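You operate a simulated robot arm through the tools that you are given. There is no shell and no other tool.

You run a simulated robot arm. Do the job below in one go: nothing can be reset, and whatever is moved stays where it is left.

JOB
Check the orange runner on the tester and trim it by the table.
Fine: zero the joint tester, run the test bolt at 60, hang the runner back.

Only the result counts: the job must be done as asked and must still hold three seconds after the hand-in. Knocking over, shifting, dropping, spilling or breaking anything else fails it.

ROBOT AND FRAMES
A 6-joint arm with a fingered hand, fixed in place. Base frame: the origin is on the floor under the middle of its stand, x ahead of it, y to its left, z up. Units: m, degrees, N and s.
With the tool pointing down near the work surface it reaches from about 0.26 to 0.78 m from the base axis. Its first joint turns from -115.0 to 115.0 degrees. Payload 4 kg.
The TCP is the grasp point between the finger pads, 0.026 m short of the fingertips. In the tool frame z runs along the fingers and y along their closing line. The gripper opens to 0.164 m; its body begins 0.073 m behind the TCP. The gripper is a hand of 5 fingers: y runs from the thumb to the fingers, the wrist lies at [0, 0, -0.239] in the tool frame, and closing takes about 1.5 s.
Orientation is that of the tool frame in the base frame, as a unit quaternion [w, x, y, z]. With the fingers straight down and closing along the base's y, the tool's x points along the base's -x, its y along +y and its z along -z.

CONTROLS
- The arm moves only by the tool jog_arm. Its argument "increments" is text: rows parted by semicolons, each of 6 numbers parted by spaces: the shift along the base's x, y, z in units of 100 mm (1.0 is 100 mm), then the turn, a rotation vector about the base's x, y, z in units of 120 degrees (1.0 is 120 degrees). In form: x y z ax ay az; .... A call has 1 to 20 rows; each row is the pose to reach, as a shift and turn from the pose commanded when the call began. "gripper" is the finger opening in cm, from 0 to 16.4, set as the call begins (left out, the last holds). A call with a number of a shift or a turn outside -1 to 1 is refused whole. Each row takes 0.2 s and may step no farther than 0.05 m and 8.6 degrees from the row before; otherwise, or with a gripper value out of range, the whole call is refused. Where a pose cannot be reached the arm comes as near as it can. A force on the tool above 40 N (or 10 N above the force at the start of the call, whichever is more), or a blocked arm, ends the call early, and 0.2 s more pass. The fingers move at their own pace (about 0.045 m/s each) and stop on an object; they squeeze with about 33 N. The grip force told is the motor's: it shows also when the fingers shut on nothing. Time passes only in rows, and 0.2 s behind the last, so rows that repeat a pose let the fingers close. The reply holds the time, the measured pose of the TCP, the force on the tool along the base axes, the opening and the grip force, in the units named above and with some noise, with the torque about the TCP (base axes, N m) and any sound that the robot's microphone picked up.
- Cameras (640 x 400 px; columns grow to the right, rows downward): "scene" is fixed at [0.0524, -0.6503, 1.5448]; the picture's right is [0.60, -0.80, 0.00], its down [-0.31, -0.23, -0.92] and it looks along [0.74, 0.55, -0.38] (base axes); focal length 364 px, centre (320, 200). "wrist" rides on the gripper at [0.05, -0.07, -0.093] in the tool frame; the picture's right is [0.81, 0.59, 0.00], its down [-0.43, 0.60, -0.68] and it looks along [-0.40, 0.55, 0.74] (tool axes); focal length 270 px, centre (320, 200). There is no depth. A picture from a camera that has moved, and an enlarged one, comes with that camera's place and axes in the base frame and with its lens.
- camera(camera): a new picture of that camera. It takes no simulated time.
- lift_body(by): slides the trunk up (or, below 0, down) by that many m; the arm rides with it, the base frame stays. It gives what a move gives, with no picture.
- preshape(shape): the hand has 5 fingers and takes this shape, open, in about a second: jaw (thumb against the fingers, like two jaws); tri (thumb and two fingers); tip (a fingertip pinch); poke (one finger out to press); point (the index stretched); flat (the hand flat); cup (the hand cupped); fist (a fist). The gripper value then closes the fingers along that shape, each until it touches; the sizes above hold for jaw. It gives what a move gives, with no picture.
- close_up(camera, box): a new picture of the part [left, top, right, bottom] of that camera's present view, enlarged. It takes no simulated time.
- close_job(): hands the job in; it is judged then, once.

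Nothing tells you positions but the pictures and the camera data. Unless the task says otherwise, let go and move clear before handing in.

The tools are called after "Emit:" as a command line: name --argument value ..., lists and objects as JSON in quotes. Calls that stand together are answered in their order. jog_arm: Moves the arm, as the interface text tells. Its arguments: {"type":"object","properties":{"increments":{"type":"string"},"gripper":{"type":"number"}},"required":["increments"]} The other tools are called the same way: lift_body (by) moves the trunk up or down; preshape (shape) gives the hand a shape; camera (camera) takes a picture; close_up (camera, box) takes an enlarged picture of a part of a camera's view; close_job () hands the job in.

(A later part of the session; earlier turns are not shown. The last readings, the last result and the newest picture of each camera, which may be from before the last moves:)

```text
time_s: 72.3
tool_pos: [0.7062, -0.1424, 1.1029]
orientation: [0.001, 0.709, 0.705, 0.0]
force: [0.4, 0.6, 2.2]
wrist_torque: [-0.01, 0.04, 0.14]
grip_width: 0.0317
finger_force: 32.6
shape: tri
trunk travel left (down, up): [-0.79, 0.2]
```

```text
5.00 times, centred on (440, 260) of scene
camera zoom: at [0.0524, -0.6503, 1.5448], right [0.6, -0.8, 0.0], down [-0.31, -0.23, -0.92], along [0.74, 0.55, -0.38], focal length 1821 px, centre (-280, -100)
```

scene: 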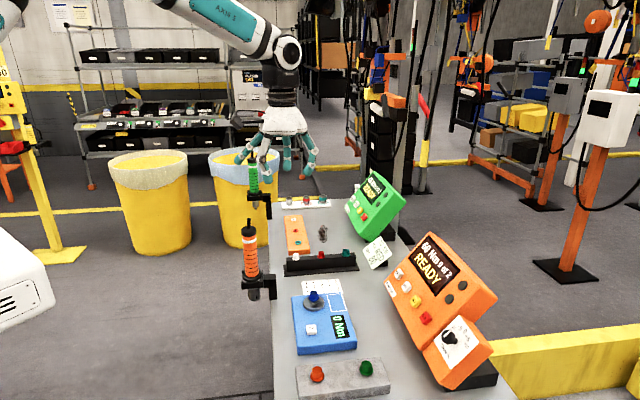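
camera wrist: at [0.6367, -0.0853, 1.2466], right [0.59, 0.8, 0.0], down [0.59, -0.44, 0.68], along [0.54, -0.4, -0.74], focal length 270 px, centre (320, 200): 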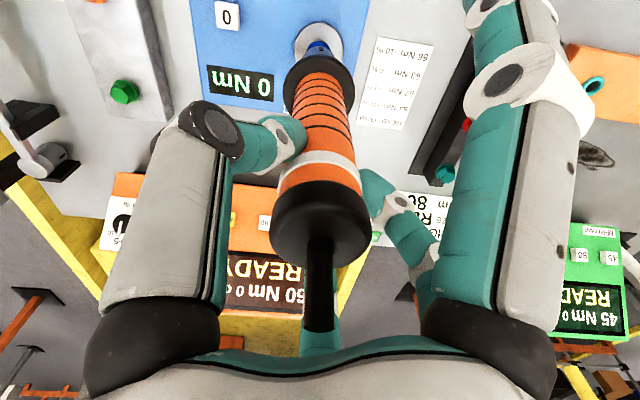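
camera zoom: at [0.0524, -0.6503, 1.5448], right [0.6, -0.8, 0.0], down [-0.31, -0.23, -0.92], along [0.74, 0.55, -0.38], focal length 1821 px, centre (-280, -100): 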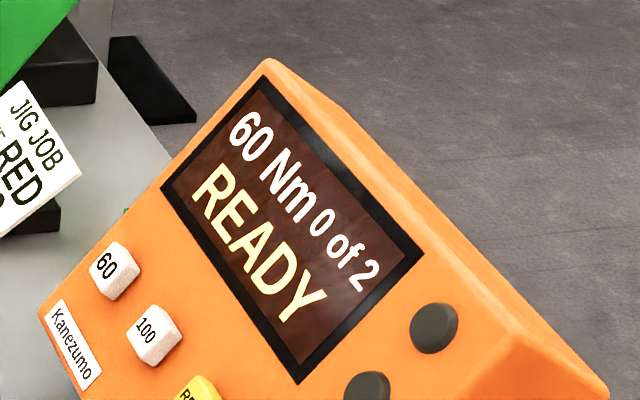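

The bolt seems to be turning down under the socket. I'll press a little more and hold.

Emit:
jog_arm --increments "0 0 -0.03 0 0 0; 0 0 -0.05 0 0 0; 0 0 -0.05 0 0 0; 0 0 -0.05 0 0 0; 0 0 -0.05 0 0 0; 0 0 -0.05 0 0 0"

Emit:
close_up --camera "scene" --box '[280, 250, 360, 330]'

Emit:
close_up --camera "scene" --box '[380, 220, 500, 300]'

```text
time_s: 73.7
tool_pos: [0.7056, -0.1413, 1.1011]
orientation: [0.003, 0.71, 0.704, 0.001]
force: [1.0, -1.3, 35.4]
wrist_torque: [0.0, -0.01, 0.05]
grip_width: 0.0331
finger_force: 33.3
shape: tri
trunk travel left (down, up): [-0.79, 0.2]
```

```text
5.00 times, centred on (320, 290) of scene
camera zoom: at [0.0524, -0.6503, 1.5448], right [0.6, -0.8, 0.0], down [-0.31, -0.23, -0.92], along [0.74, 0.55, -0.38], focal length 1821 px, centre (320, -250)
```

zoom: 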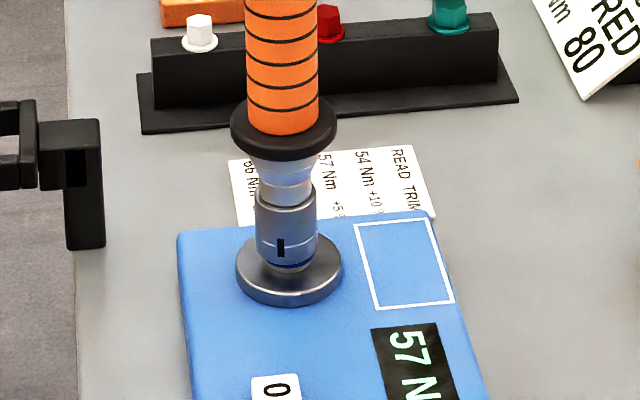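

```text
5.00 times, centred on (440, 260) of scene
camera zoom: at [0.0524, -0.6503, 1.5448], right [0.6, -0.8, 0.0], down [-0.31, -0.23, -0.92], along [0.74, 0.55, -0.38], focal length 1821 px, centre (-280, -100)
```

zoom: 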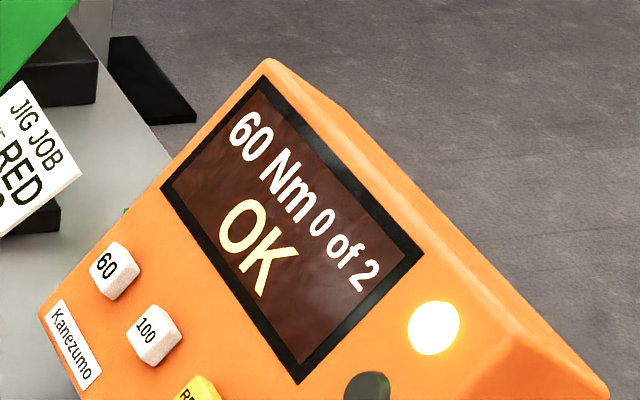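

The tester reads 57 Nm and the controller shows OK, so the table calls for +5 %. I'll lift the runner straight off the bolt.

Emit:
jog_arm --increments "0 0 0.06 0 0 0; 0 0 0.15 0 0 0; 0 0 0.3 0 0 0; 0 0 0.45 0 0 0; 0 0 0.6 0 0 0; 0 0 0.7 0 0 0"

Emit:
close_up --camera "scene" --box '[260, 190, 388, 330]'

Emit:
camera --camera "wrist"

Emit:
close_up --camera "scene" --box '[280, 270, 376, 350]'

```text
time_s: 75.1
tool_pos: [0.708, -0.1422, 1.1673]
orientation: [0.001, 0.71, 0.705, 0.0]
force: [-0.2, -1.2, -7.7]
wrist_torque: [0.0, 0.03, -0.01]
grip_width: 0.0323
finger_force: 32.9
shape: tri
trunk travel left (down, up): [-0.79, 0.2]
```

```text
2.86 times, centred on (324, 260) of scene
camera zoom: at [0.0524, -0.6503, 1.5448], right [0.6, -0.8, 0.0], down [-0.31, -0.23, -0.92], along [0.74, 0.55, -0.38], focal length 1040 px, centre (309, 29)
```

zoom: 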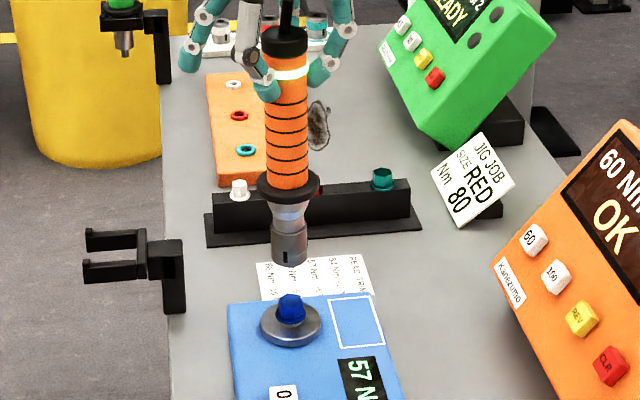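

```text
taken
camera wrist: at [0.6372, -0.0887, 1.2607], right [0.59, 0.8, 0.0], down [0.59, -0.44, 0.68], along [0.54, -0.4, -0.74], focal length 270 px, centre (320, 200)
```

wrist: 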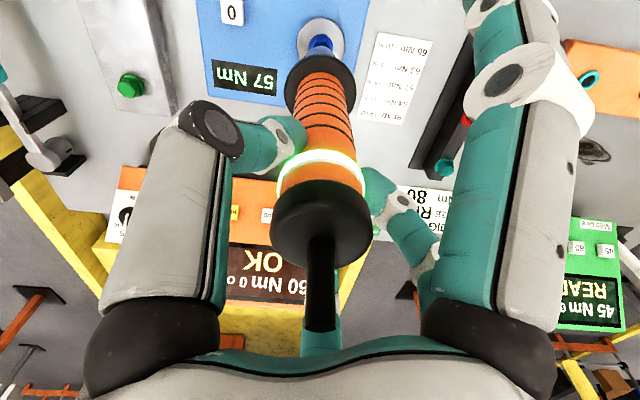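

```text
5.00 times, centred on (328, 310) of scene
camera zoom: at [0.0524, -0.6503, 1.5448], right [0.6, -0.8, 0.0], down [-0.31, -0.23, -0.92], along [0.74, 0.55, -0.38], focal length 1821 px, centre (280, -350)
```

zoom: 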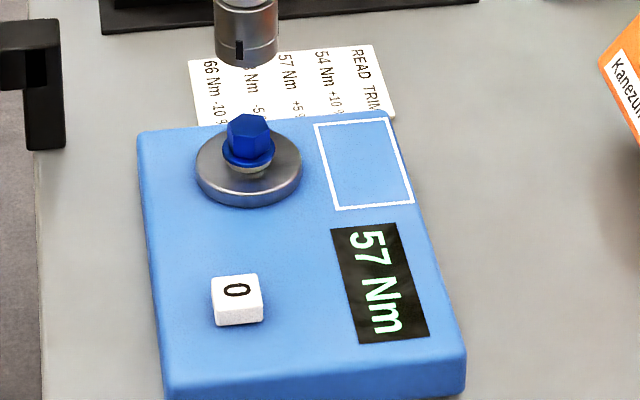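

Emit:
close_up --camera "wrist" --box '[350, 25, 446, 135]'

Emit:
close_up --camera "scene" --box '[380, 220, 520, 390]'

```text
3.64 times, centred on (398, 80) of wrist
camera zoom: at [0.6372, -0.0887, 1.2607], right [0.59, 0.8, 0.0], down [0.59, -0.44, 0.68], along [0.54, -0.4, -0.74], focal length 983 px, centre (36, 636)
```

zoom: 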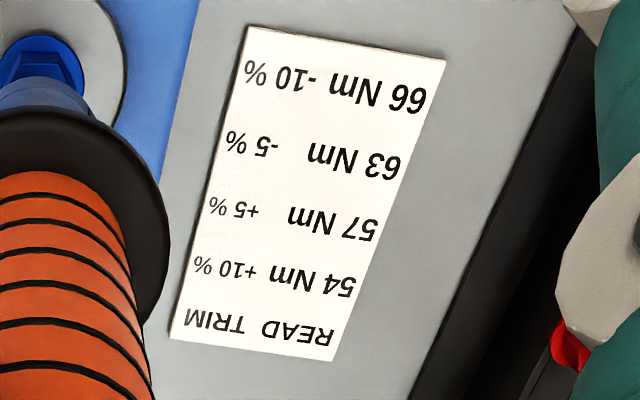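

```text
2.35 times, centred on (450, 305) of scene
camera zoom: at [0.0524, -0.6503, 1.5448], right [0.6, -0.8, 0.0], down [-0.31, -0.23, -0.92], along [0.74, 0.55, -0.38], focal length 857 px, centre (14, -47)
```

zoom: 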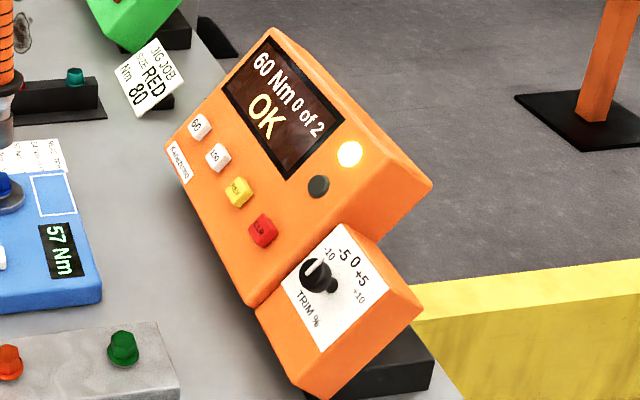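

Table confirmed: 57 Nm → +5 %. Now I'll carry the runner back above its fork and check alignment before lowering.

Emit:
jog_arm --increments "-0.06 0.2 0.02 0 0 0; -0.12 0.4 0.04 0 0 0; -0.18 0.6 0.06 0 0 0; -0.24 0.8 0.08 0 0 0; -0.3 1 0.1 0 0 0"

Emit:
jog_arm --increments "-0.06 0.2 0 0 0 0; -0.12 0.4 0 0 0 0; -0.18 0.6 0 0 0 0; -0.23 0.81 0 0 0 0; -0.23 0.81 0 0 0 0"

Emit:
close_up --camera "scene" --box '[202, 200, 298, 300]'

Emit:
camera --camera "wrist"

```text
time_s: 76.3
tool_pos: [0.6767, -0.0412, 1.1764]
orientation: [0.0, 0.71, 0.704, -0.002]
force: [-0.2, 0.4, -8.4]
wrist_torque: [-0.01, -0.01, 0.0]
grip_width: 0.032
finger_force: 33.2
shape: tri
trunk travel left (down, up): [-0.79, 0.2]
```

```text
time_s: 77.5
tool_pos: [0.6565, 0.0389, 1.1747]
orientation: [0.0, 0.71, 0.704, -0.002]
force: [0.8, -0.7, -8.7]
wrist_torque: [0.0, -0.01, -0.02]
grip_width: 0.0316
finger_force: 32.5
shape: tri
trunk travel left (down, up): [-0.79, 0.2]
```

```text
4.00 times, centred on (250, 250) of scene
camera zoom: at [0.0524, -0.6503, 1.5448], right [0.6, -0.8, 0.0], down [-0.31, -0.23, -0.92], along [0.74, 0.55, -0.38], focal length 1456 px, centre (600, 0)
```

zoom: 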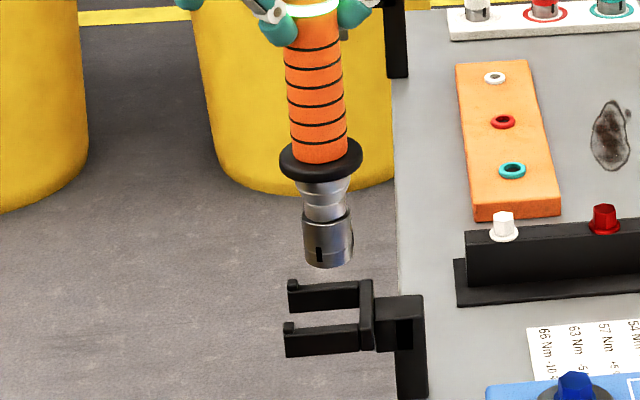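

```text
taken
camera wrist: at [0.5872, 0.0919, 1.2689], right [0.59, 0.8, 0.0], down [0.59, -0.44, 0.68], along [0.54, -0.4, -0.74], focal length 270 px, centre (320, 200)
```

wrist: 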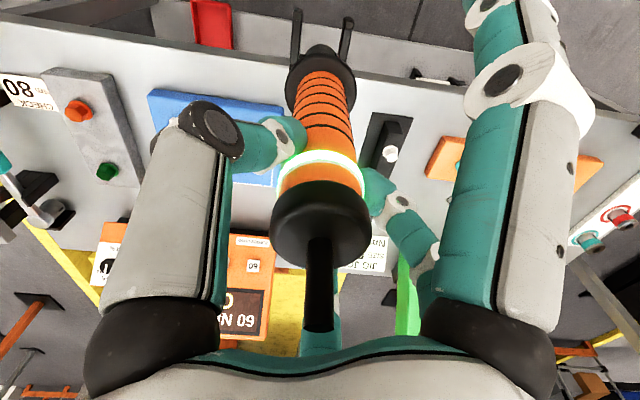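

The runner is back above its fork, within about 1 mm of where it came out. I'll lower it in stages.

Emit:
jog_arm --increments "0 0 -0.15 0 0 0; 0 0 -0.3 0 0 0; 0 0 -0.45 0 0 0; 0 0 -0.6 0 0 0; 0 0 -0.75 0 0 0; 0 0 -0.85 0 0 0"

Emit:
close_up --camera "scene" --box '[218, 230, 298, 310]'

Emit:
close_up --camera "wrist" --box '[260, 10, 380, 110]'

```text
time_s: 78.5
tool_pos: [0.6605, 0.0406, 1.1309]
orientation: [0.008, 0.71, 0.705, 0.008]
force: [-2.0, 2.5, 29.1]
wrist_torque: [0.05, 0.38, 0.0]
grip_width: 0.0346
finger_force: 32.9
shape: tri
trunk travel left (down, up): [-0.79, 0.2]
stopped in row 5: the force on the tool passed its limit at 49 N (the readings are from after the stop); the commanded pose is now the measured one
```

```text
5.00 times, centred on (258, 270) of scene
camera zoom: at [0.0524, -0.6503, 1.5448], right [0.6, -0.8, 0.0], down [-0.31, -0.23, -0.92], along [0.74, 0.55, -0.38], focal length 1821 px, centre (630, -150)
```

zoom: 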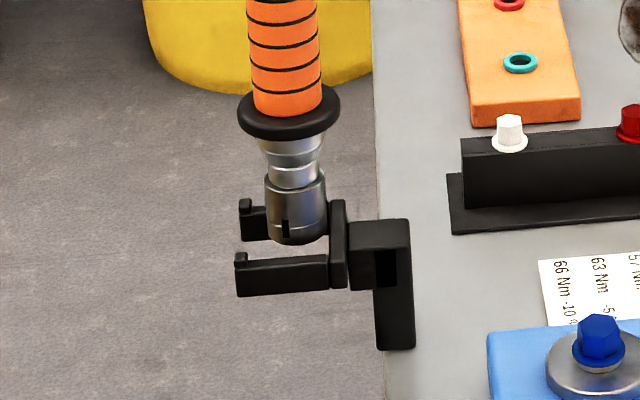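

```text
4.00 times, centred on (320, 60) of wrist
camera zoom: at [0.589, 0.0927, 1.2234], right [0.59, 0.8, 0.01], down [0.58, -0.44, 0.69], along [0.56, -0.4, -0.72], focal length 1081 px, centre (320, 760)
```

zoom: 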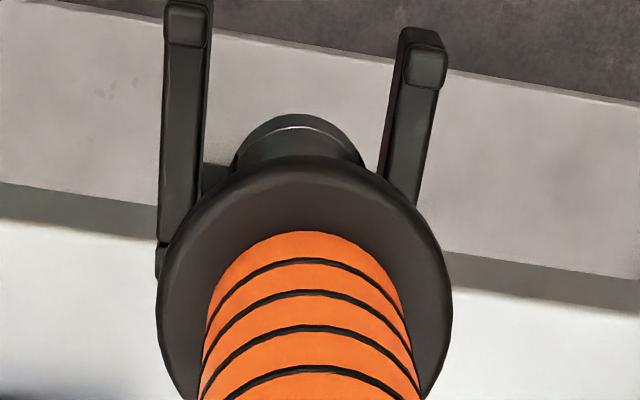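

The socket's rim caught the back of the fork (the runner is a few mm too far towards the bench). I'll back up at once and re-measure.

Emit:
jog_arm --increments "0 0 0.1 0 0 0; 0 0 0.25 0 0 0; -0.04 0 0.4 0 0 0; -0.04 0 0.4 0 0 0"

Emit:
close_up --camera "scene" --box '[202, 190, 298, 300]'

Emit:
close_up --camera "wrist" --box '[240, 0, 400, 120]'

Emit:
camera --camera "wrist"

```text
time_s: 79.5
tool_pos: [0.657, 0.0384, 1.1659]
orientation: [0.005, 0.709, 0.705, 0.005]
force: [0.4, 0.1, -7.9]
wrist_torque: [-0.01, -0.02, 0.02]
grip_width: 0.0328
finger_force: 33.1
shape: tri
trunk travel left (down, up): [-0.79, 0.2]
```

```text
3.64 times, centred on (250, 245) of scene
camera zoom: at [0.0524, -0.6503, 1.5448], right [0.6, -0.8, 0.0], down [-0.31, -0.23, -0.92], along [0.74, 0.55, -0.38], focal length 1324 px, centre (574, 36)
```

zoom: 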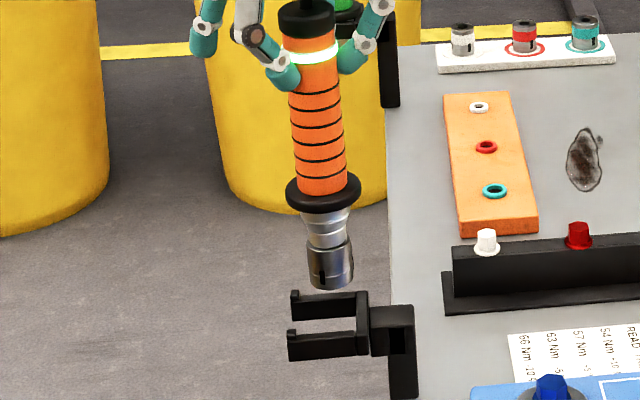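

```text
3.33 times, centred on (320, 60) of wrist
camera zoom: at [0.5859, 0.0915, 1.2581], right [0.59, 0.8, 0.01], down [0.58, -0.44, 0.69], along [0.55, -0.4, -0.73], focal length 901 px, centre (320, 667)
```

zoom: 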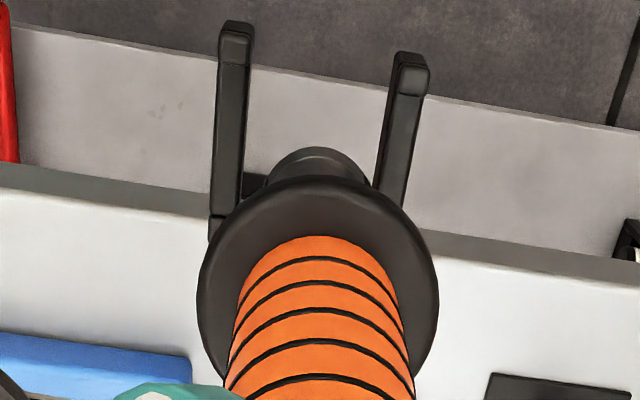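

```text
taken
camera wrist: at [0.5859, 0.0915, 1.2581], right [0.59, 0.8, 0.01], down [0.58, -0.44, 0.69], along [0.55, -0.4, -0.73], focal length 270 px, centre (320, 200)
```

wrist: 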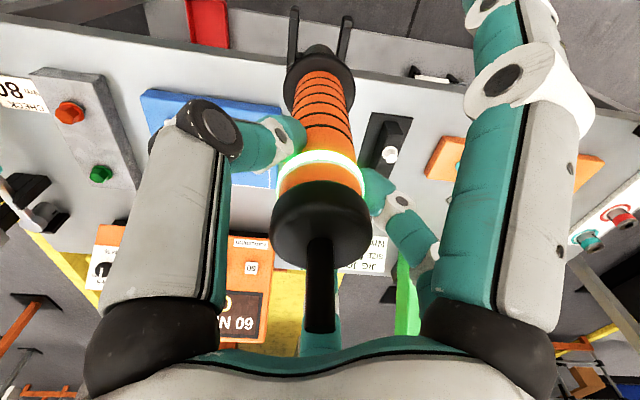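

The tool picked up a 0.8° lean when it stopped. I'll straighten it, return to the lift-out position and compare with the earlier picture.

Emit:
jog_arm --increments "-0.02 0.01 0.04 0 0.0034 0; -0.02 0.01 0.085 0 0.0068 0; -0.02 0.01 0.085 0 0.0068 0; -0.02 0.01 0.085 0 0.0068 0"

Emit:
close_up --camera "scene" --box '[186, 180, 346, 320]'

Emit:
close_up --camera "scene" --box '[218, 220, 298, 300]'

Emit:
camera --camera "wrist"

```text
time_s: 80.5
tool_pos: [0.6548, 0.0399, 1.1749]
orientation: [-0.001, 0.711, 0.704, 0.0]
force: [0.6, -0.1, -7.5]
wrist_torque: [-0.01, -0.01, 0.01]
grip_width: 0.0323
finger_force: 32.9
shape: tri
trunk travel left (down, up): [-0.79, 0.2]
```

```text
2.86 times, centred on (266, 250) of scene
camera zoom: at [0.0524, -0.6503, 1.5448], right [0.6, -0.8, 0.0], down [-0.31, -0.23, -0.92], along [0.74, 0.55, -0.38], focal length 1040 px, centre (474, 57)
```

zoom: 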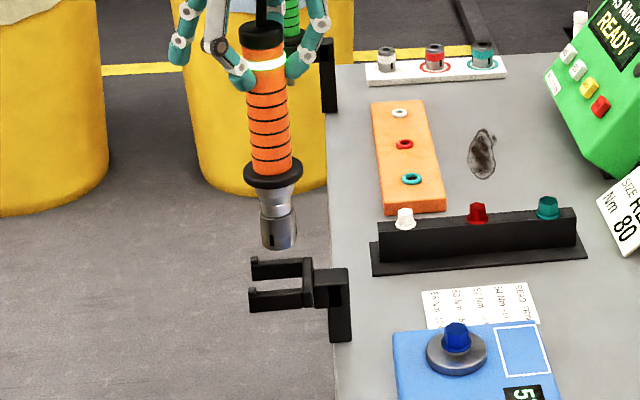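

```text
5.00 times, centred on (258, 260) of scene
camera zoom: at [0.0524, -0.6503, 1.5448], right [0.6, -0.8, 0.0], down [-0.31, -0.23, -0.92], along [0.74, 0.55, -0.38], focal length 1821 px, centre (630, -100)
```

zoom: 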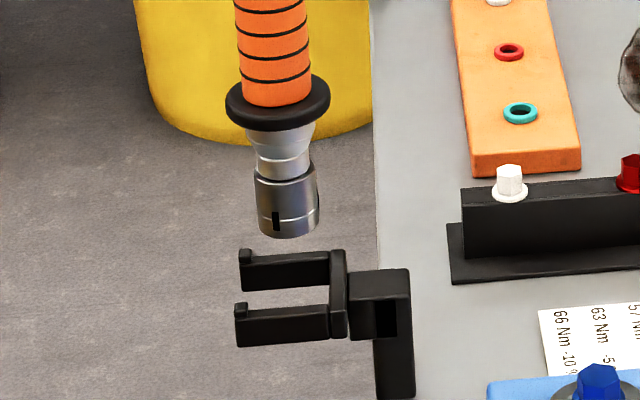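

```text
taken
camera wrist: at [0.5855, 0.0925, 1.2677], right [0.59, 0.8, 0.0], down [0.59, -0.44, 0.68], along [0.54, -0.4, -0.74], focal length 270 px, centre (320, 200)
```

wrist: 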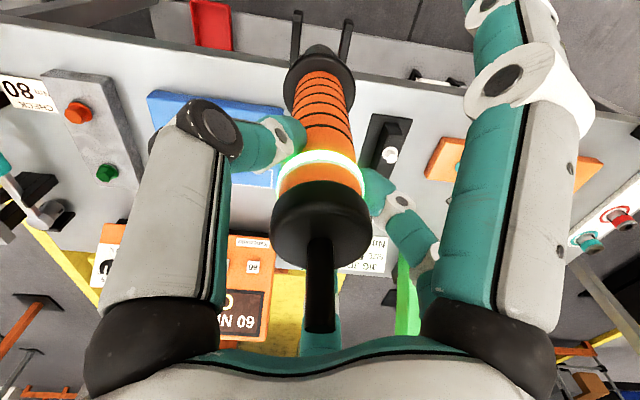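

Emit:
close_up --camera "wrist" --box '[260, 0, 380, 90]'

Emit:
close_up --camera "scene" --box '[230, 250, 280, 300]'

```text
4.44 times, centred on (320, 45) of wrist
camera zoom: at [0.5855, 0.0925, 1.2677], right [0.59, 0.8, 0.0], down [0.59, -0.44, 0.68], along [0.54, -0.4, -0.74], focal length 1201 px, centre (320, 889)
```

zoom: 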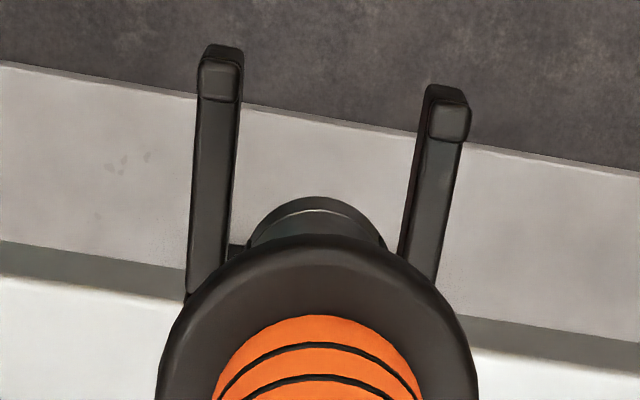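

```text
8.00 times, centred on (255, 275) of scene
camera zoom: at [0.0524, -0.6503, 1.5448], right [0.6, -0.8, 0.0], down [-0.31, -0.23, -0.92], along [0.74, 0.55, -0.38], focal length 2913 px, centre (840, -400)
```

zoom: 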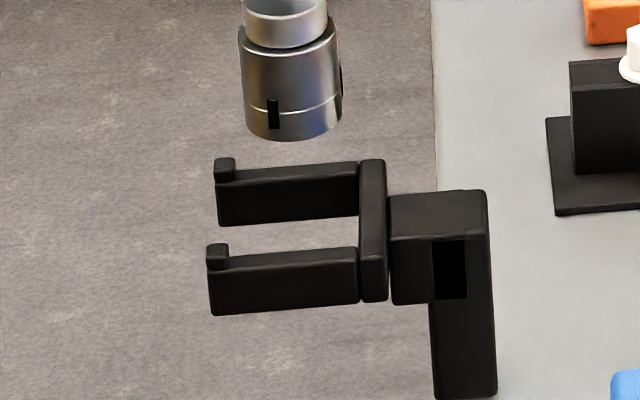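

Measured carefully, the socket is centred between the fork arms but only about 3 mm from the fork's back plate. I'll shift 2 mm towards the robot, lower to just above the fork and check again.

Emit:
jog_arm --increments "-0.015 0.015 0 0 0 0; -0.015 0.015 -0.12 0 0 0; -0.015 0.015 -0.24 0 0 0; -0.015 0.015 -0.24 0 0 0"

Emit:
close_up --camera "scene" --box '[230, 245, 280, 295]'

Emit:
close_up --camera "wrist" --box '[260, 0, 380, 90]'

```text
time_s: 81.5
tool_pos: [0.6526, 0.0414, 1.1491]
orientation: [0.0, 0.71, 0.705, 0.0]
force: [0.1, 0.0, -8.7]
wrist_torque: [0.02, -0.04, -0.01]
grip_width: 0.0329
finger_force: 33.2
shape: tri
trunk travel left (down, up): [-0.79, 0.2]
```

```text
8.00 times, centred on (255, 270) of scene
camera zoom: at [0.0524, -0.6503, 1.5448], right [0.6, -0.8, 0.0], down [-0.31, -0.23, -0.92], along [0.74, 0.55, -0.38], focal length 2913 px, centre (840, -360)
```

zoom: 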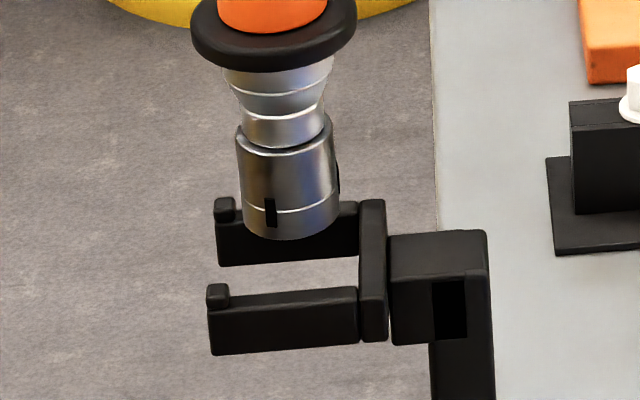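

```text
4.44 times, centred on (320, 45) of wrist
camera zoom: at [0.584, 0.0951, 1.243], right [0.59, 0.8, 0.0], down [0.59, -0.44, 0.68], along [0.55, -0.4, -0.74], focal length 1201 px, centre (320, 889)
```

zoom: 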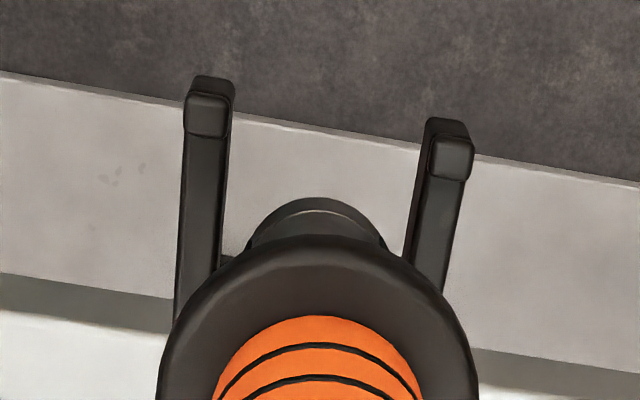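

The socket is now centred in the fork slot in both views. I'll lower slowly into the fork.

Emit:
jog_arm --increments "-0.006 -0.008 -0.05 0 0 0; -0.006 -0.008 -0.1 0 0 0; -0.006 -0.008 -0.15 0 0 0; -0.006 -0.008 -0.2 0 0 0; -0.006 -0.008 -0.25 0 0 0; -0.006 -0.008 -0.3 0 0 0; -0.006 -0.008 -0.35 0 0 0; -0.006 -0.008 -0.4 0 0 0"

Emit:
close_up --camera "scene" --box '[225, 235, 289, 305]'

Emit:
close_up --camera "wrist" --box '[260, 0, 380, 90]'

```text
time_s: 83.3
tool_pos: [0.6546, 0.0404, 1.109]
orientation: [0.0, 0.709, 0.705, 0.0]
force: [-0.2, 0.6, -7.8]
wrist_torque: [0.01, 0.01, 0.02]
grip_width: 0.0326
finger_force: 32.6
shape: tri
trunk travel left (down, up): [-0.79, 0.2]
```

```text
5.71 times, centred on (257, 270) of scene
camera zoom: at [0.0524, -0.6503, 1.5448], right [0.6, -0.8, 0.0], down [-0.31, -0.23, -0.92], along [0.74, 0.55, -0.38], focal length 2081 px, centre (680, -200)
```

zoom: 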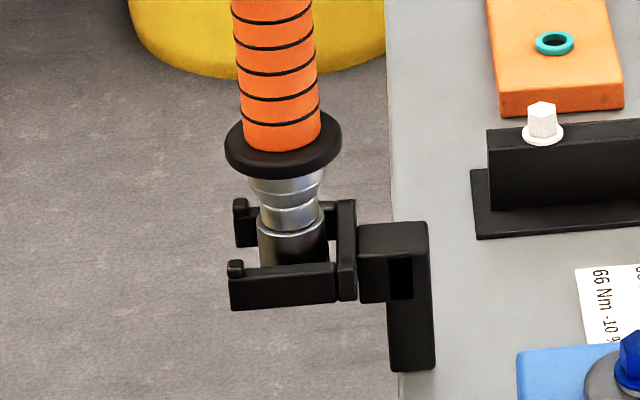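

```text
4.44 times, centred on (320, 45) of wrist
camera zoom: at [0.584, 0.0938, 1.2036], right [0.59, 0.8, 0.0], down [0.59, -0.44, 0.68], along [0.54, -0.4, -0.74], focal length 1201 px, centre (320, 889)
```

zoom: 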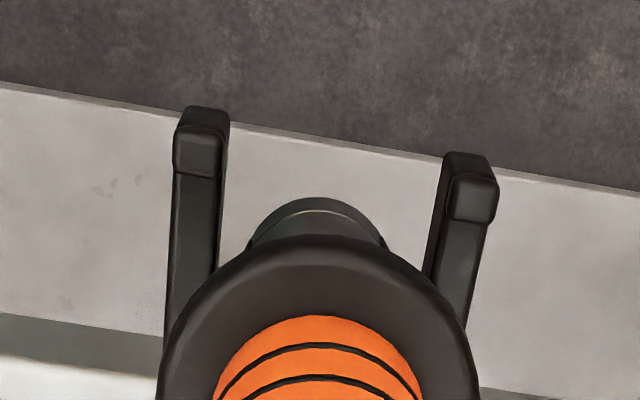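

The socket has entered the slot without contact. I'll continue down until the collar seats.

Emit:
jog_arm --increments "0 0 -0.06 0 0 0; 0 0 -0.12 0 0 0; 0 0 -0.18 0 0 0; 0 0 -0.24 0 0 0; 0 0 -0.3 0 0 0; 0 0 -0.36 0 0 0; 0 0 -0.42 0 0 0; 0 0 -0.46 0 0 0"

Emit:
close_up --camera "scene" --box '[225, 235, 289, 305]'

Emit:
close_up --camera "wrist" --box '[260, 0, 380, 90]'

```text
time_s: 85.1
tool_pos: [0.6523, 0.0406, 1.0643]
orientation: [-0.001, 0.709, 0.705, 0.0]
force: [0.5, 0.7, -7.8]
wrist_torque: [-0.01, -0.02, 0.02]
grip_width: 0.033
finger_force: 32.7
shape: tri
trunk travel left (down, up): [-0.79, 0.2]
```

```text
5.71 times, centred on (257, 270) of scene
camera zoom: at [0.0524, -0.6503, 1.5448], right [0.6, -0.8, 0.0], down [-0.31, -0.23, -0.92], along [0.74, 0.55, -0.38], focal length 2081 px, centre (680, -200)
```

zoom: 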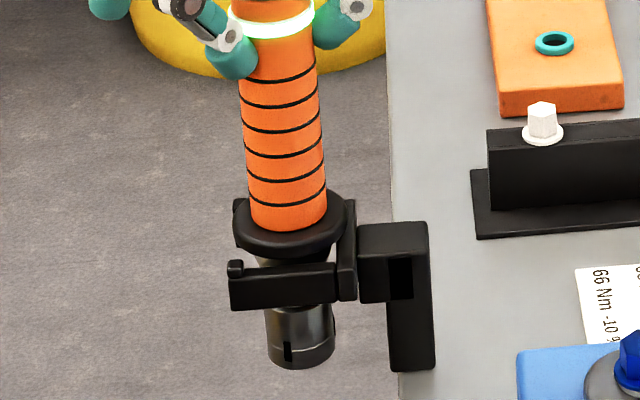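

```text
4.44 times, centred on (320, 45) of wrist
camera zoom: at [0.5837, 0.0933, 1.1577], right [0.59, 0.8, 0.0], down [0.59, -0.44, 0.68], along [0.54, -0.4, -0.74], focal length 1201 px, centre (320, 889)
```

zoom: 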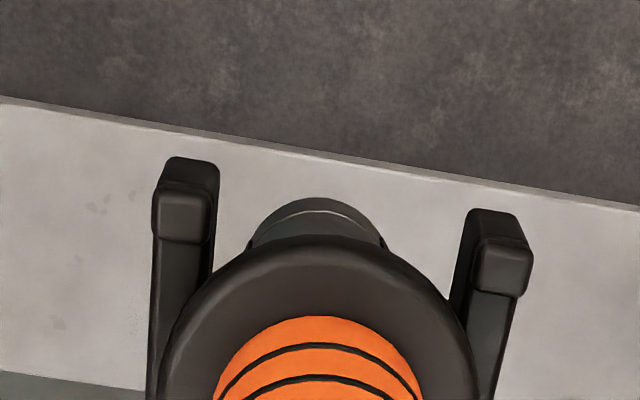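

Almost there; the weight is still on the hand. I'll go down in 2 mm steps until it is carried by the fork.

Emit:
jog_arm --increments "0 0 -0.02 0 0 0; 0 0 -0.04 0 0 0; 0 0 -0.05 0 0 0; 0 0 -0.05 0 0 0"

```text
time_s: 86.1
tool_pos: [0.6515, 0.0405, 1.0582]
orientation: [0.0, 0.71, 0.704, 0.0]
force: [-0.7, 0.1, -9.3]
wrist_torque: [-0.02, -0.03, 0.05]
grip_width: 0.0324
finger_force: 33.1
shape: tri
trunk travel left (down, up): [-0.79, 0.2]
```

Emit:
jog_arm --increments "0 0 -0.015 0 0 0; 0 0 -0.03 0 0 0; 0 0 -0.03 0 0 0"

Emit:
close_up --camera "scene" --box '[225, 235, 289, 305]'

```text
time_s: 86.9
tool_pos: [0.6518, 0.0396, 1.0572]
orientation: [0.001, 0.71, 0.704, 0.001]
force: [0.0, -2.0, 5.6]
wrist_torque: [-0.05, 0.0, 0.04]
grip_width: 0.0328
finger_force: 32.9
shape: tri
trunk travel left (down, up): [-0.79, 0.2]
```

```text
5.71 times, centred on (257, 270) of scene
camera zoom: at [0.0524, -0.6503, 1.5448], right [0.6, -0.8, 0.0], down [-0.31, -0.23, -0.92], along [0.74, 0.55, -0.38], focal length 2081 px, centre (680, -200)
```

zoom: 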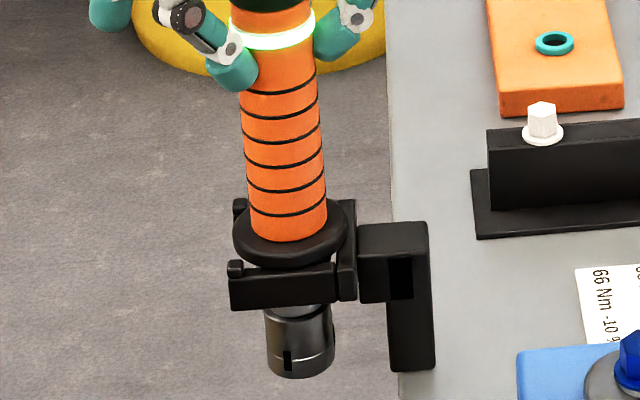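

The collar is seated on the fork. I'll take off the small downward push and then open the hand.

Emit:
jog_arm --increments "0 0 0.01 0 0 0; 0 0 0.01 0 0 0"

Emit:
jog_arm --increments "0 0 0 0 0 0; 0 0 0 0 0 0; 0 0 0 0 0 0; 0 0 0 0 0 0; 0 0 0 0 0 0; 0 0 0 0 0 0" --gripper 10

Emit:
close_up --camera "scene" --box '[202, 200, 298, 305]'

Emit:
camera --camera "wrist"

```text
time_s: 87.5
tool_pos: [0.6508, 0.0408, 1.0578]
orientation: [0.0, 0.71, 0.704, 0.001]
force: [2.5, -1.6, 7.0]
wrist_torque: [-0.03, -0.1, 0.01]
grip_width: 0.0329
finger_force: 33.7
shape: tri
trunk travel left (down, up): [-0.79, 0.2]
```

```text
time_s: 88.9
tool_pos: [0.6509, 0.0415, 1.0567]
orientation: [0.0, 0.71, 0.704, 0.001]
force: [-0.4, 0.7, -0.3]
wrist_torque: [-0.03, 0.03, 0.01]
grip_width: 0.0996
finger_force: 0.1
shape: tri
trunk travel left (down, up): [-0.79, 0.2]
```

```text
3.81 times, centred on (250, 252) of scene
camera zoom: at [0.0524, -0.6503, 1.5448], right [0.6, -0.8, 0.0], down [-0.31, -0.23, -0.92], along [0.74, 0.55, -0.38], focal length 1387 px, centre (587, 0)
```

zoom: 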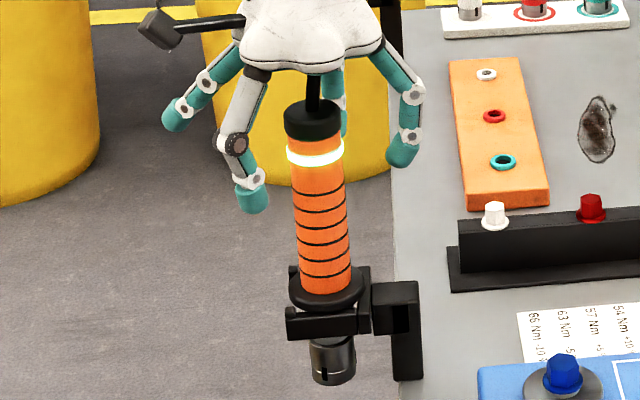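

```text
taken
camera wrist: at [0.5815, 0.0937, 1.1509], right [0.59, 0.8, 0.0], down [0.59, -0.44, 0.68], along [0.55, -0.4, -0.74], focal length 270 px, centre (320, 200)
```

wrist: 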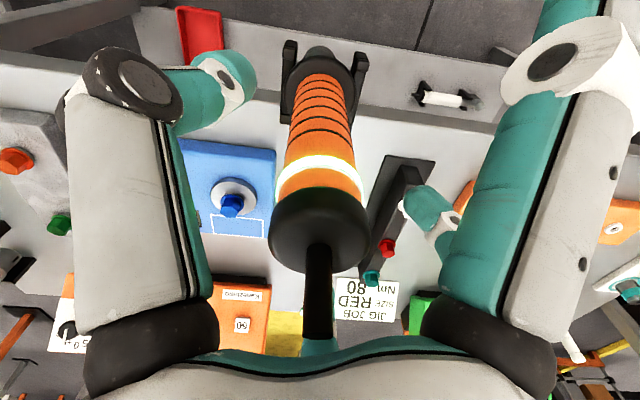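

The runner hangs on its own again. I'll move the hand straight up and clear.

Emit:
jog_arm --increments "0 0 0.1 0 0 0; 0 0 0.25 0 0 0; 0 0 0.4 0 0 0; 0 0 0.55 0 0 0; 0 0 0.7 0 0 0; 0 0 0.85 0 0 0; 0 0 1 0 0 0"

Emit:
lift_body --by 0.1

Emit:
close_up --camera "scene" --box '[202, 200, 298, 305]'

Emit:
camera --camera "scene"

```text
time_s: 90.5
tool_pos: [0.6513, 0.0411, 1.1576]
orientation: [0.0, 0.71, 0.705, 0.0]
force: [0.2, -0.5, -0.8]
wrist_torque: [-0.01, 0.03, 0.01]
grip_width: 0.0994
finger_force: 0.0
shape: tri
trunk travel left (down, up): [-0.79, 0.2]
```

```text
time_s: 91.8
tool_pos: [0.65, 0.0401, 1.2577]
orientation: [0.001, 0.709, 0.705, 0.0]
force: [-0.8, 0.2, -0.1]
wrist_torque: [-0.01, -0.02, 0.01]
grip_width: 0.0998
finger_force: 0.1
shape: tri
trunk travel left (down, up): [-0.89, 0.1]
```

```text
3.81 times, centred on (250, 252) of scene
camera zoom: at [0.0524, -0.6503, 1.5448], right [0.6, -0.8, 0.0], down [-0.31, -0.23, -0.92], along [0.74, 0.55, -0.38], focal length 1387 px, centre (587, 0)
```

zoom: 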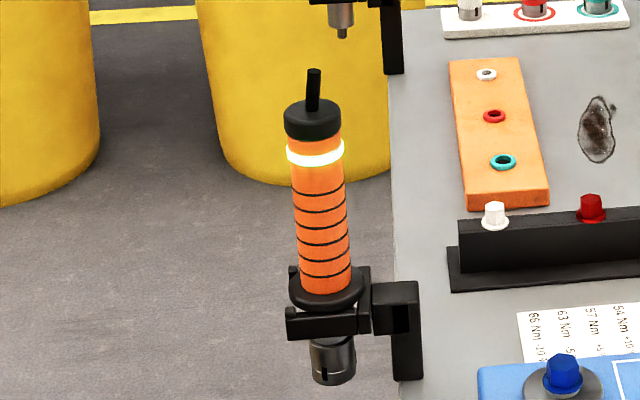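

```text
taken
```

scene: 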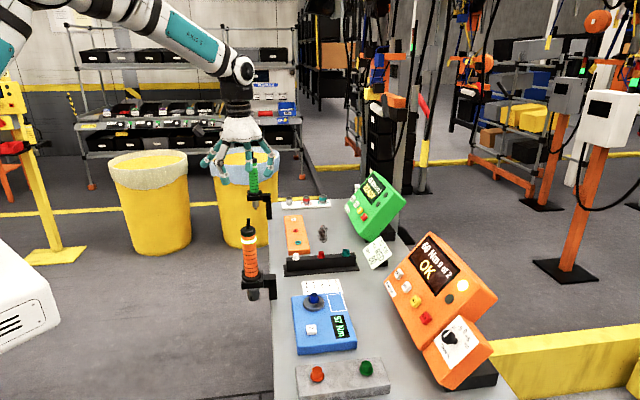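

The runner hangs well in its fork and nothing else moved. Next is the trim knob, so I'll study it closely from the scene camera.

Emit:
close_up --camera "scene" --box '[424, 310, 480, 345]'

Emit:
close_up --camera "scene" --box '[390, 230, 510, 390]'

```text
11.43 times, centred on (452, 328) of scene
camera zoom: at [0.0524, -0.6503, 1.5448], right [0.6, -0.8, 0.0], down [-0.31, -0.23, -0.92], along [0.74, 0.55, -0.38], focal length 4162 px, centre (-1189, -1257)
```

zoom: 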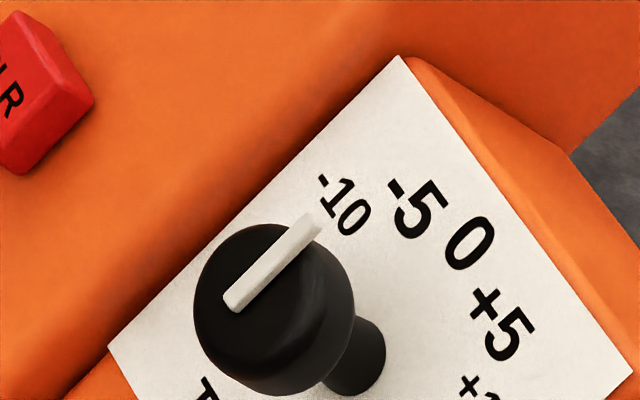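

```text
2.50 times, centred on (450, 310) of scene
camera zoom: at [0.0524, -0.6503, 1.5448], right [0.6, -0.8, 0.0], down [-0.31, -0.23, -0.92], along [0.74, 0.55, -0.38], focal length 910 px, centre (-5, -75)
```

zoom: 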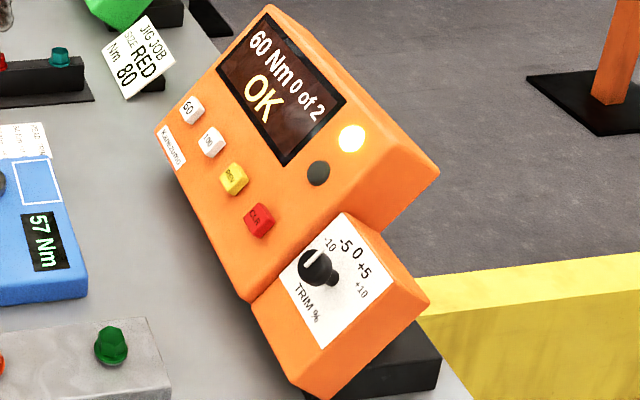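

I estimate the trim face tilted about 51° from horizontal, label centre near (0.72, -0.52, 0.957), with the knob cap standing about 15–26 mm off it. I'll move the hand high across to in front of it.

Emit:
jog_arm --increments "-0.15 -0.25 0.15 0 0 0; -0.3 -0.5 0.3 0 0 0; -0.45 -0.75 0.45 0 0 0; -0.6 -1 0.6 0 0 0" --gripper 5

Emit:
jog_arm --increments "-0.12 -0.25 0.15 0 0 0; -0.25 -0.5 0.3 0 0 0; -0.38 -0.75 0.45 0 0 0; -0.5 -1 0.6 0 0 0"

Emit:
jog_arm --increments "-0.12 -0.25 0 0 0 0; -0.25 -0.5 0 0 0 0; -0.38 -0.75 0 0 0 0; -0.5 -1 0 0 0 0"

Emit:
camera --camera "scene"

```text
time_s: 92.8
tool_pos: [0.5912, -0.0614, 1.3191]
orientation: [0.0, 0.71, 0.705, 0.0]
force: [-0.3, 0.0, 0.3]
wrist_torque: [0.05, -0.02, -0.02]
grip_width: 0.0503
finger_force: 0.1
shape: tri
trunk travel left (down, up): [-0.89, 0.1]
```

```text
time_s: 93.8
tool_pos: [0.5416, -0.1629, 1.3767]
orientation: [0.0, 0.709, 0.705, 0.001]
force: [-0.1, 0.7, 0.4]
wrist_torque: [0.01, -0.02, 0.01]
grip_width: 0.0504
finger_force: 0.0
shape: tri
trunk travel left (down, up): [-0.89, 0.1]
```

```text
time_s: 94.8
tool_pos: [0.4928, -0.2636, 1.3767]
orientation: [0.001, 0.709, 0.705, 0.0]
force: [0.8, -0.2, 0.1]
wrist_torque: [0.04, 0.0, 0.02]
grip_width: 0.0507
finger_force: 0.0
shape: tri
trunk travel left (down, up): [-0.89, 0.1]
```

```text
taken
```

scene: 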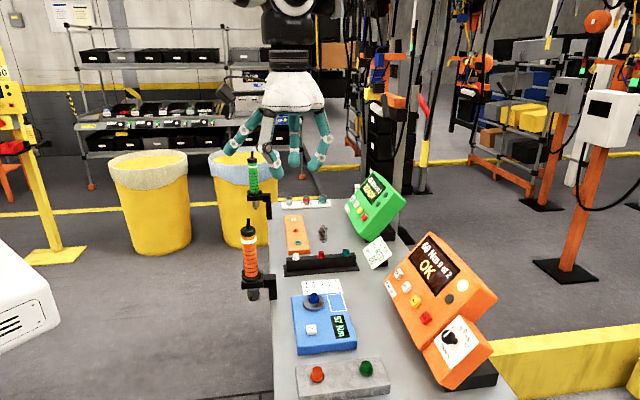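

Now I'll lower the trunk so the arm has a comfortable bend for the tilted approach.

Emit:
lift_body --by -0.27

Emit:
camera --camera "wrist"

Emit:
camera --camera "scene"

```text
time_s: 97.6
tool_pos: [0.4931, -0.2628, 1.1064]
orientation: [0.0, 0.709, 0.705, 0.001]
force: [-0.5, 0.1, 0.2]
wrist_torque: [-0.03, 0.0, -0.02]
grip_width: 0.0501
finger_force: 0.0
shape: tri
trunk travel left (down, up): [-0.62, 0.37]
```

```text
taken
camera wrist: at [0.4241, -0.2106, 1.2008], right [0.59, 0.8, 0.0], down [0.59, -0.44, 0.68], along [0.55, -0.4, -0.74], focal length 270 px, centre (320, 200)
```

wrist: 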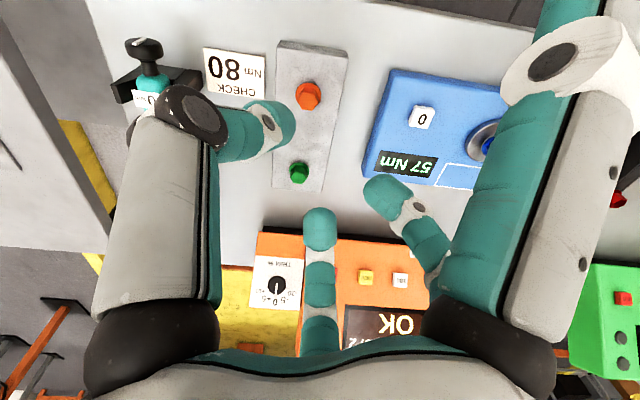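

```text
taken
```

scene: 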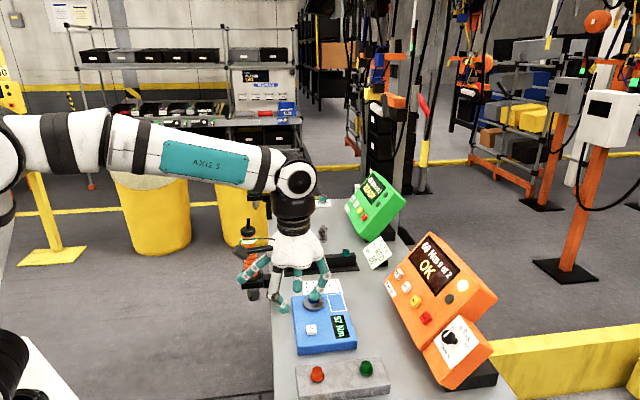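

Emit:
close_up --camera "wrist" --box '[230, 220, 342, 320]'

```text
4.00 times, centred on (286, 270) of wrist
camera zoom: at [0.4241, -0.2106, 1.2008], right [0.59, 0.8, 0.0], down [0.59, -0.44, 0.68], along [0.55, -0.4, -0.74], focal length 1081 px, centre (456, -80)
```

zoom: 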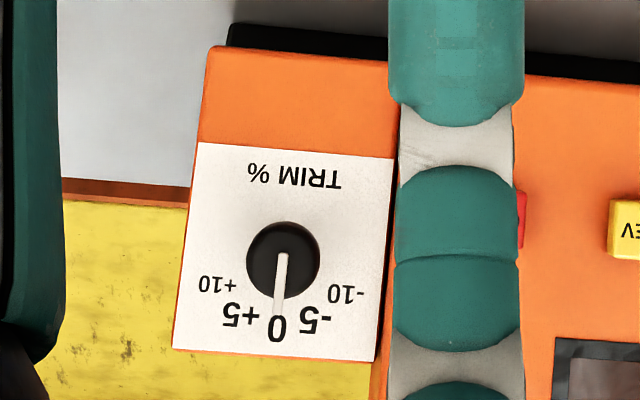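

This view is nearly square-on: labels are spaced 30° apart and the pointer is at 0, so +5 needs a 30° clockwise turn. I'll tilt the hand to face the panel and move to a standoff in front of the knob.

Emit:
jog_arm --increments "0.1 -0.12 -0.03 -0.043 -0.043 0; 0.2 -0.24 -0.06 -0.086 -0.086 0; 0.3 -0.36 -0.1 -0.129 -0.129 0; 0.4 -0.48 -0.14 -0.172 -0.172 0; 0.5 -0.6 -0.18 -0.215 -0.215 0; 0.6 -0.72 -0.22 -0.258 -0.258 0; 0.7 -0.84 -0.26 -0.3011 -0.3011 0"

Emit:
camera --camera "wrist"

Emit:
camera --camera "scene"

```text
time_s: 99.2
tool_pos: [0.5675, -0.3451, 1.0791]
orientation: [0.431, 0.641, 0.635, 0.004]
force: [0.6, -0.1, -0.6]
wrist_torque: [-0.01, 0.01, -0.01]
grip_width: 0.05
finger_force: 0.1
shape: tri
trunk travel left (down, up): [-0.62, 0.37]
```

```text
taken
camera wrist: at [0.4683, -0.2644, 1.0728], right [0.63, 0.77, -0.11], down [0.02, 0.12, 0.99], along [0.77, -0.63, 0.06], focal length 270 px, centre (320, 200)
```

wrist: 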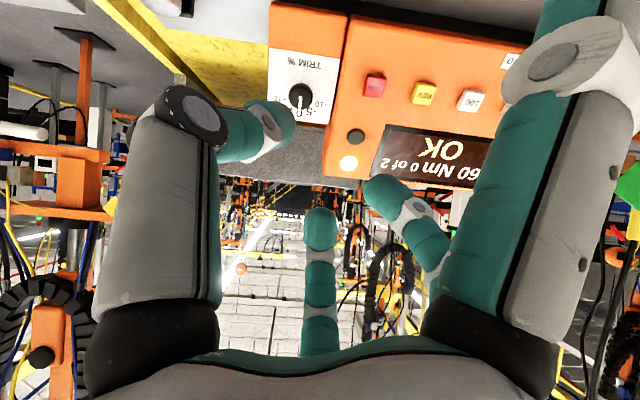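

```text
taken
```

scene: 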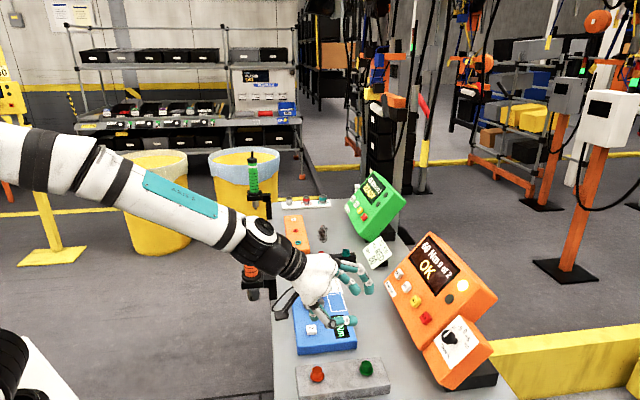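

The hand now faces the panel squarely. I'll advance to about 12 cm from the label.

Emit:
jog_arm --increments "0.2 -0.24 -0.1 0 0 0; 0.4 -0.48 -0.2 0 0 0; 0.6 -0.72 -0.3 0 0 0; 0.8 -0.96 -0.42 0 0 0"

Emit:
camera --camera "wrist"

Emit:
close_up --camera "scene" --box '[340, 230, 500, 390]'

```text
time_s: 100.2
tool_pos: [0.6427, -0.4456, 1.0392]
orientation: [0.431, 0.641, 0.635, 0.002]
force: [0.0, -0.9, 0.3]
wrist_torque: [0.0, -0.02, 0.01]
grip_width: 0.0505
finger_force: 0.1
shape: tri
trunk travel left (down, up): [-0.62, 0.37]
```

```text
taken
camera wrist: at [0.5447, -0.3634, 1.0327], right [0.63, 0.77, -0.11], down [0.03, 0.13, 0.99], along [0.77, -0.63, 0.06], focal length 270 px, centre (320, 200)
```

wrist: 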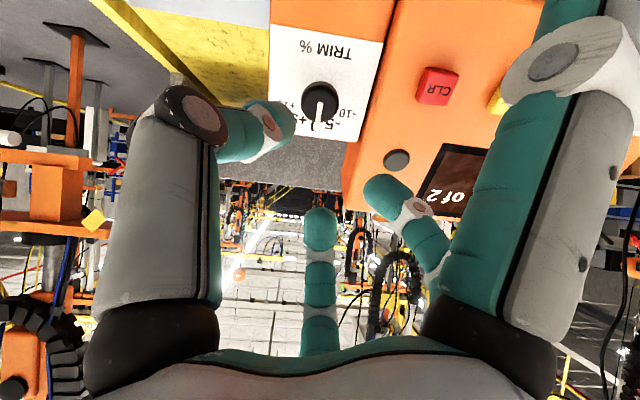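

```text
2.50 times, centred on (420, 310) of scene
camera zoom: at [0.0524, -0.6503, 1.5448], right [0.6, -0.8, 0.0], down [-0.31, -0.23, -0.92], along [0.74, 0.55, -0.38], focal length 910 px, centre (70, -75)
```

zoom: 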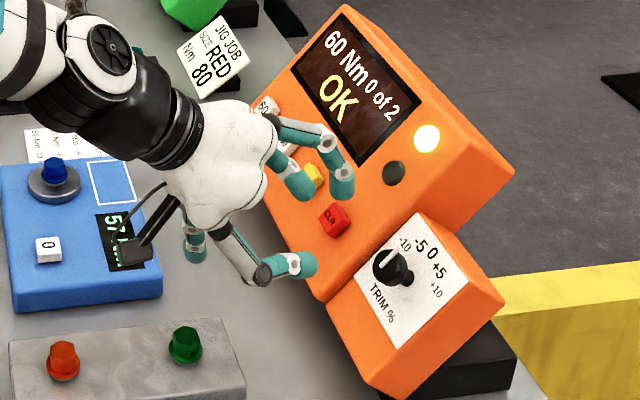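

Emit:
close_up --camera "wrist" --box '[256, 20, 400, 160]'

```text
2.86 times, centred on (328, 90) of wrist
camera zoom: at [0.5447, -0.3634, 1.0327], right [0.63, 0.77, -0.11], down [0.03, 0.13, 0.99], along [0.77, -0.63, 0.06], focal length 772 px, centre (297, 514)
```

zoom: 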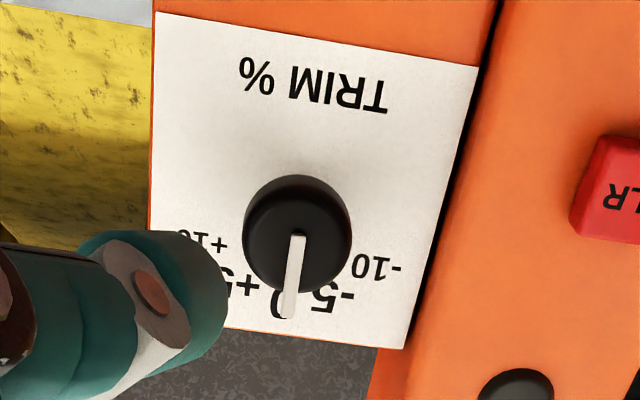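

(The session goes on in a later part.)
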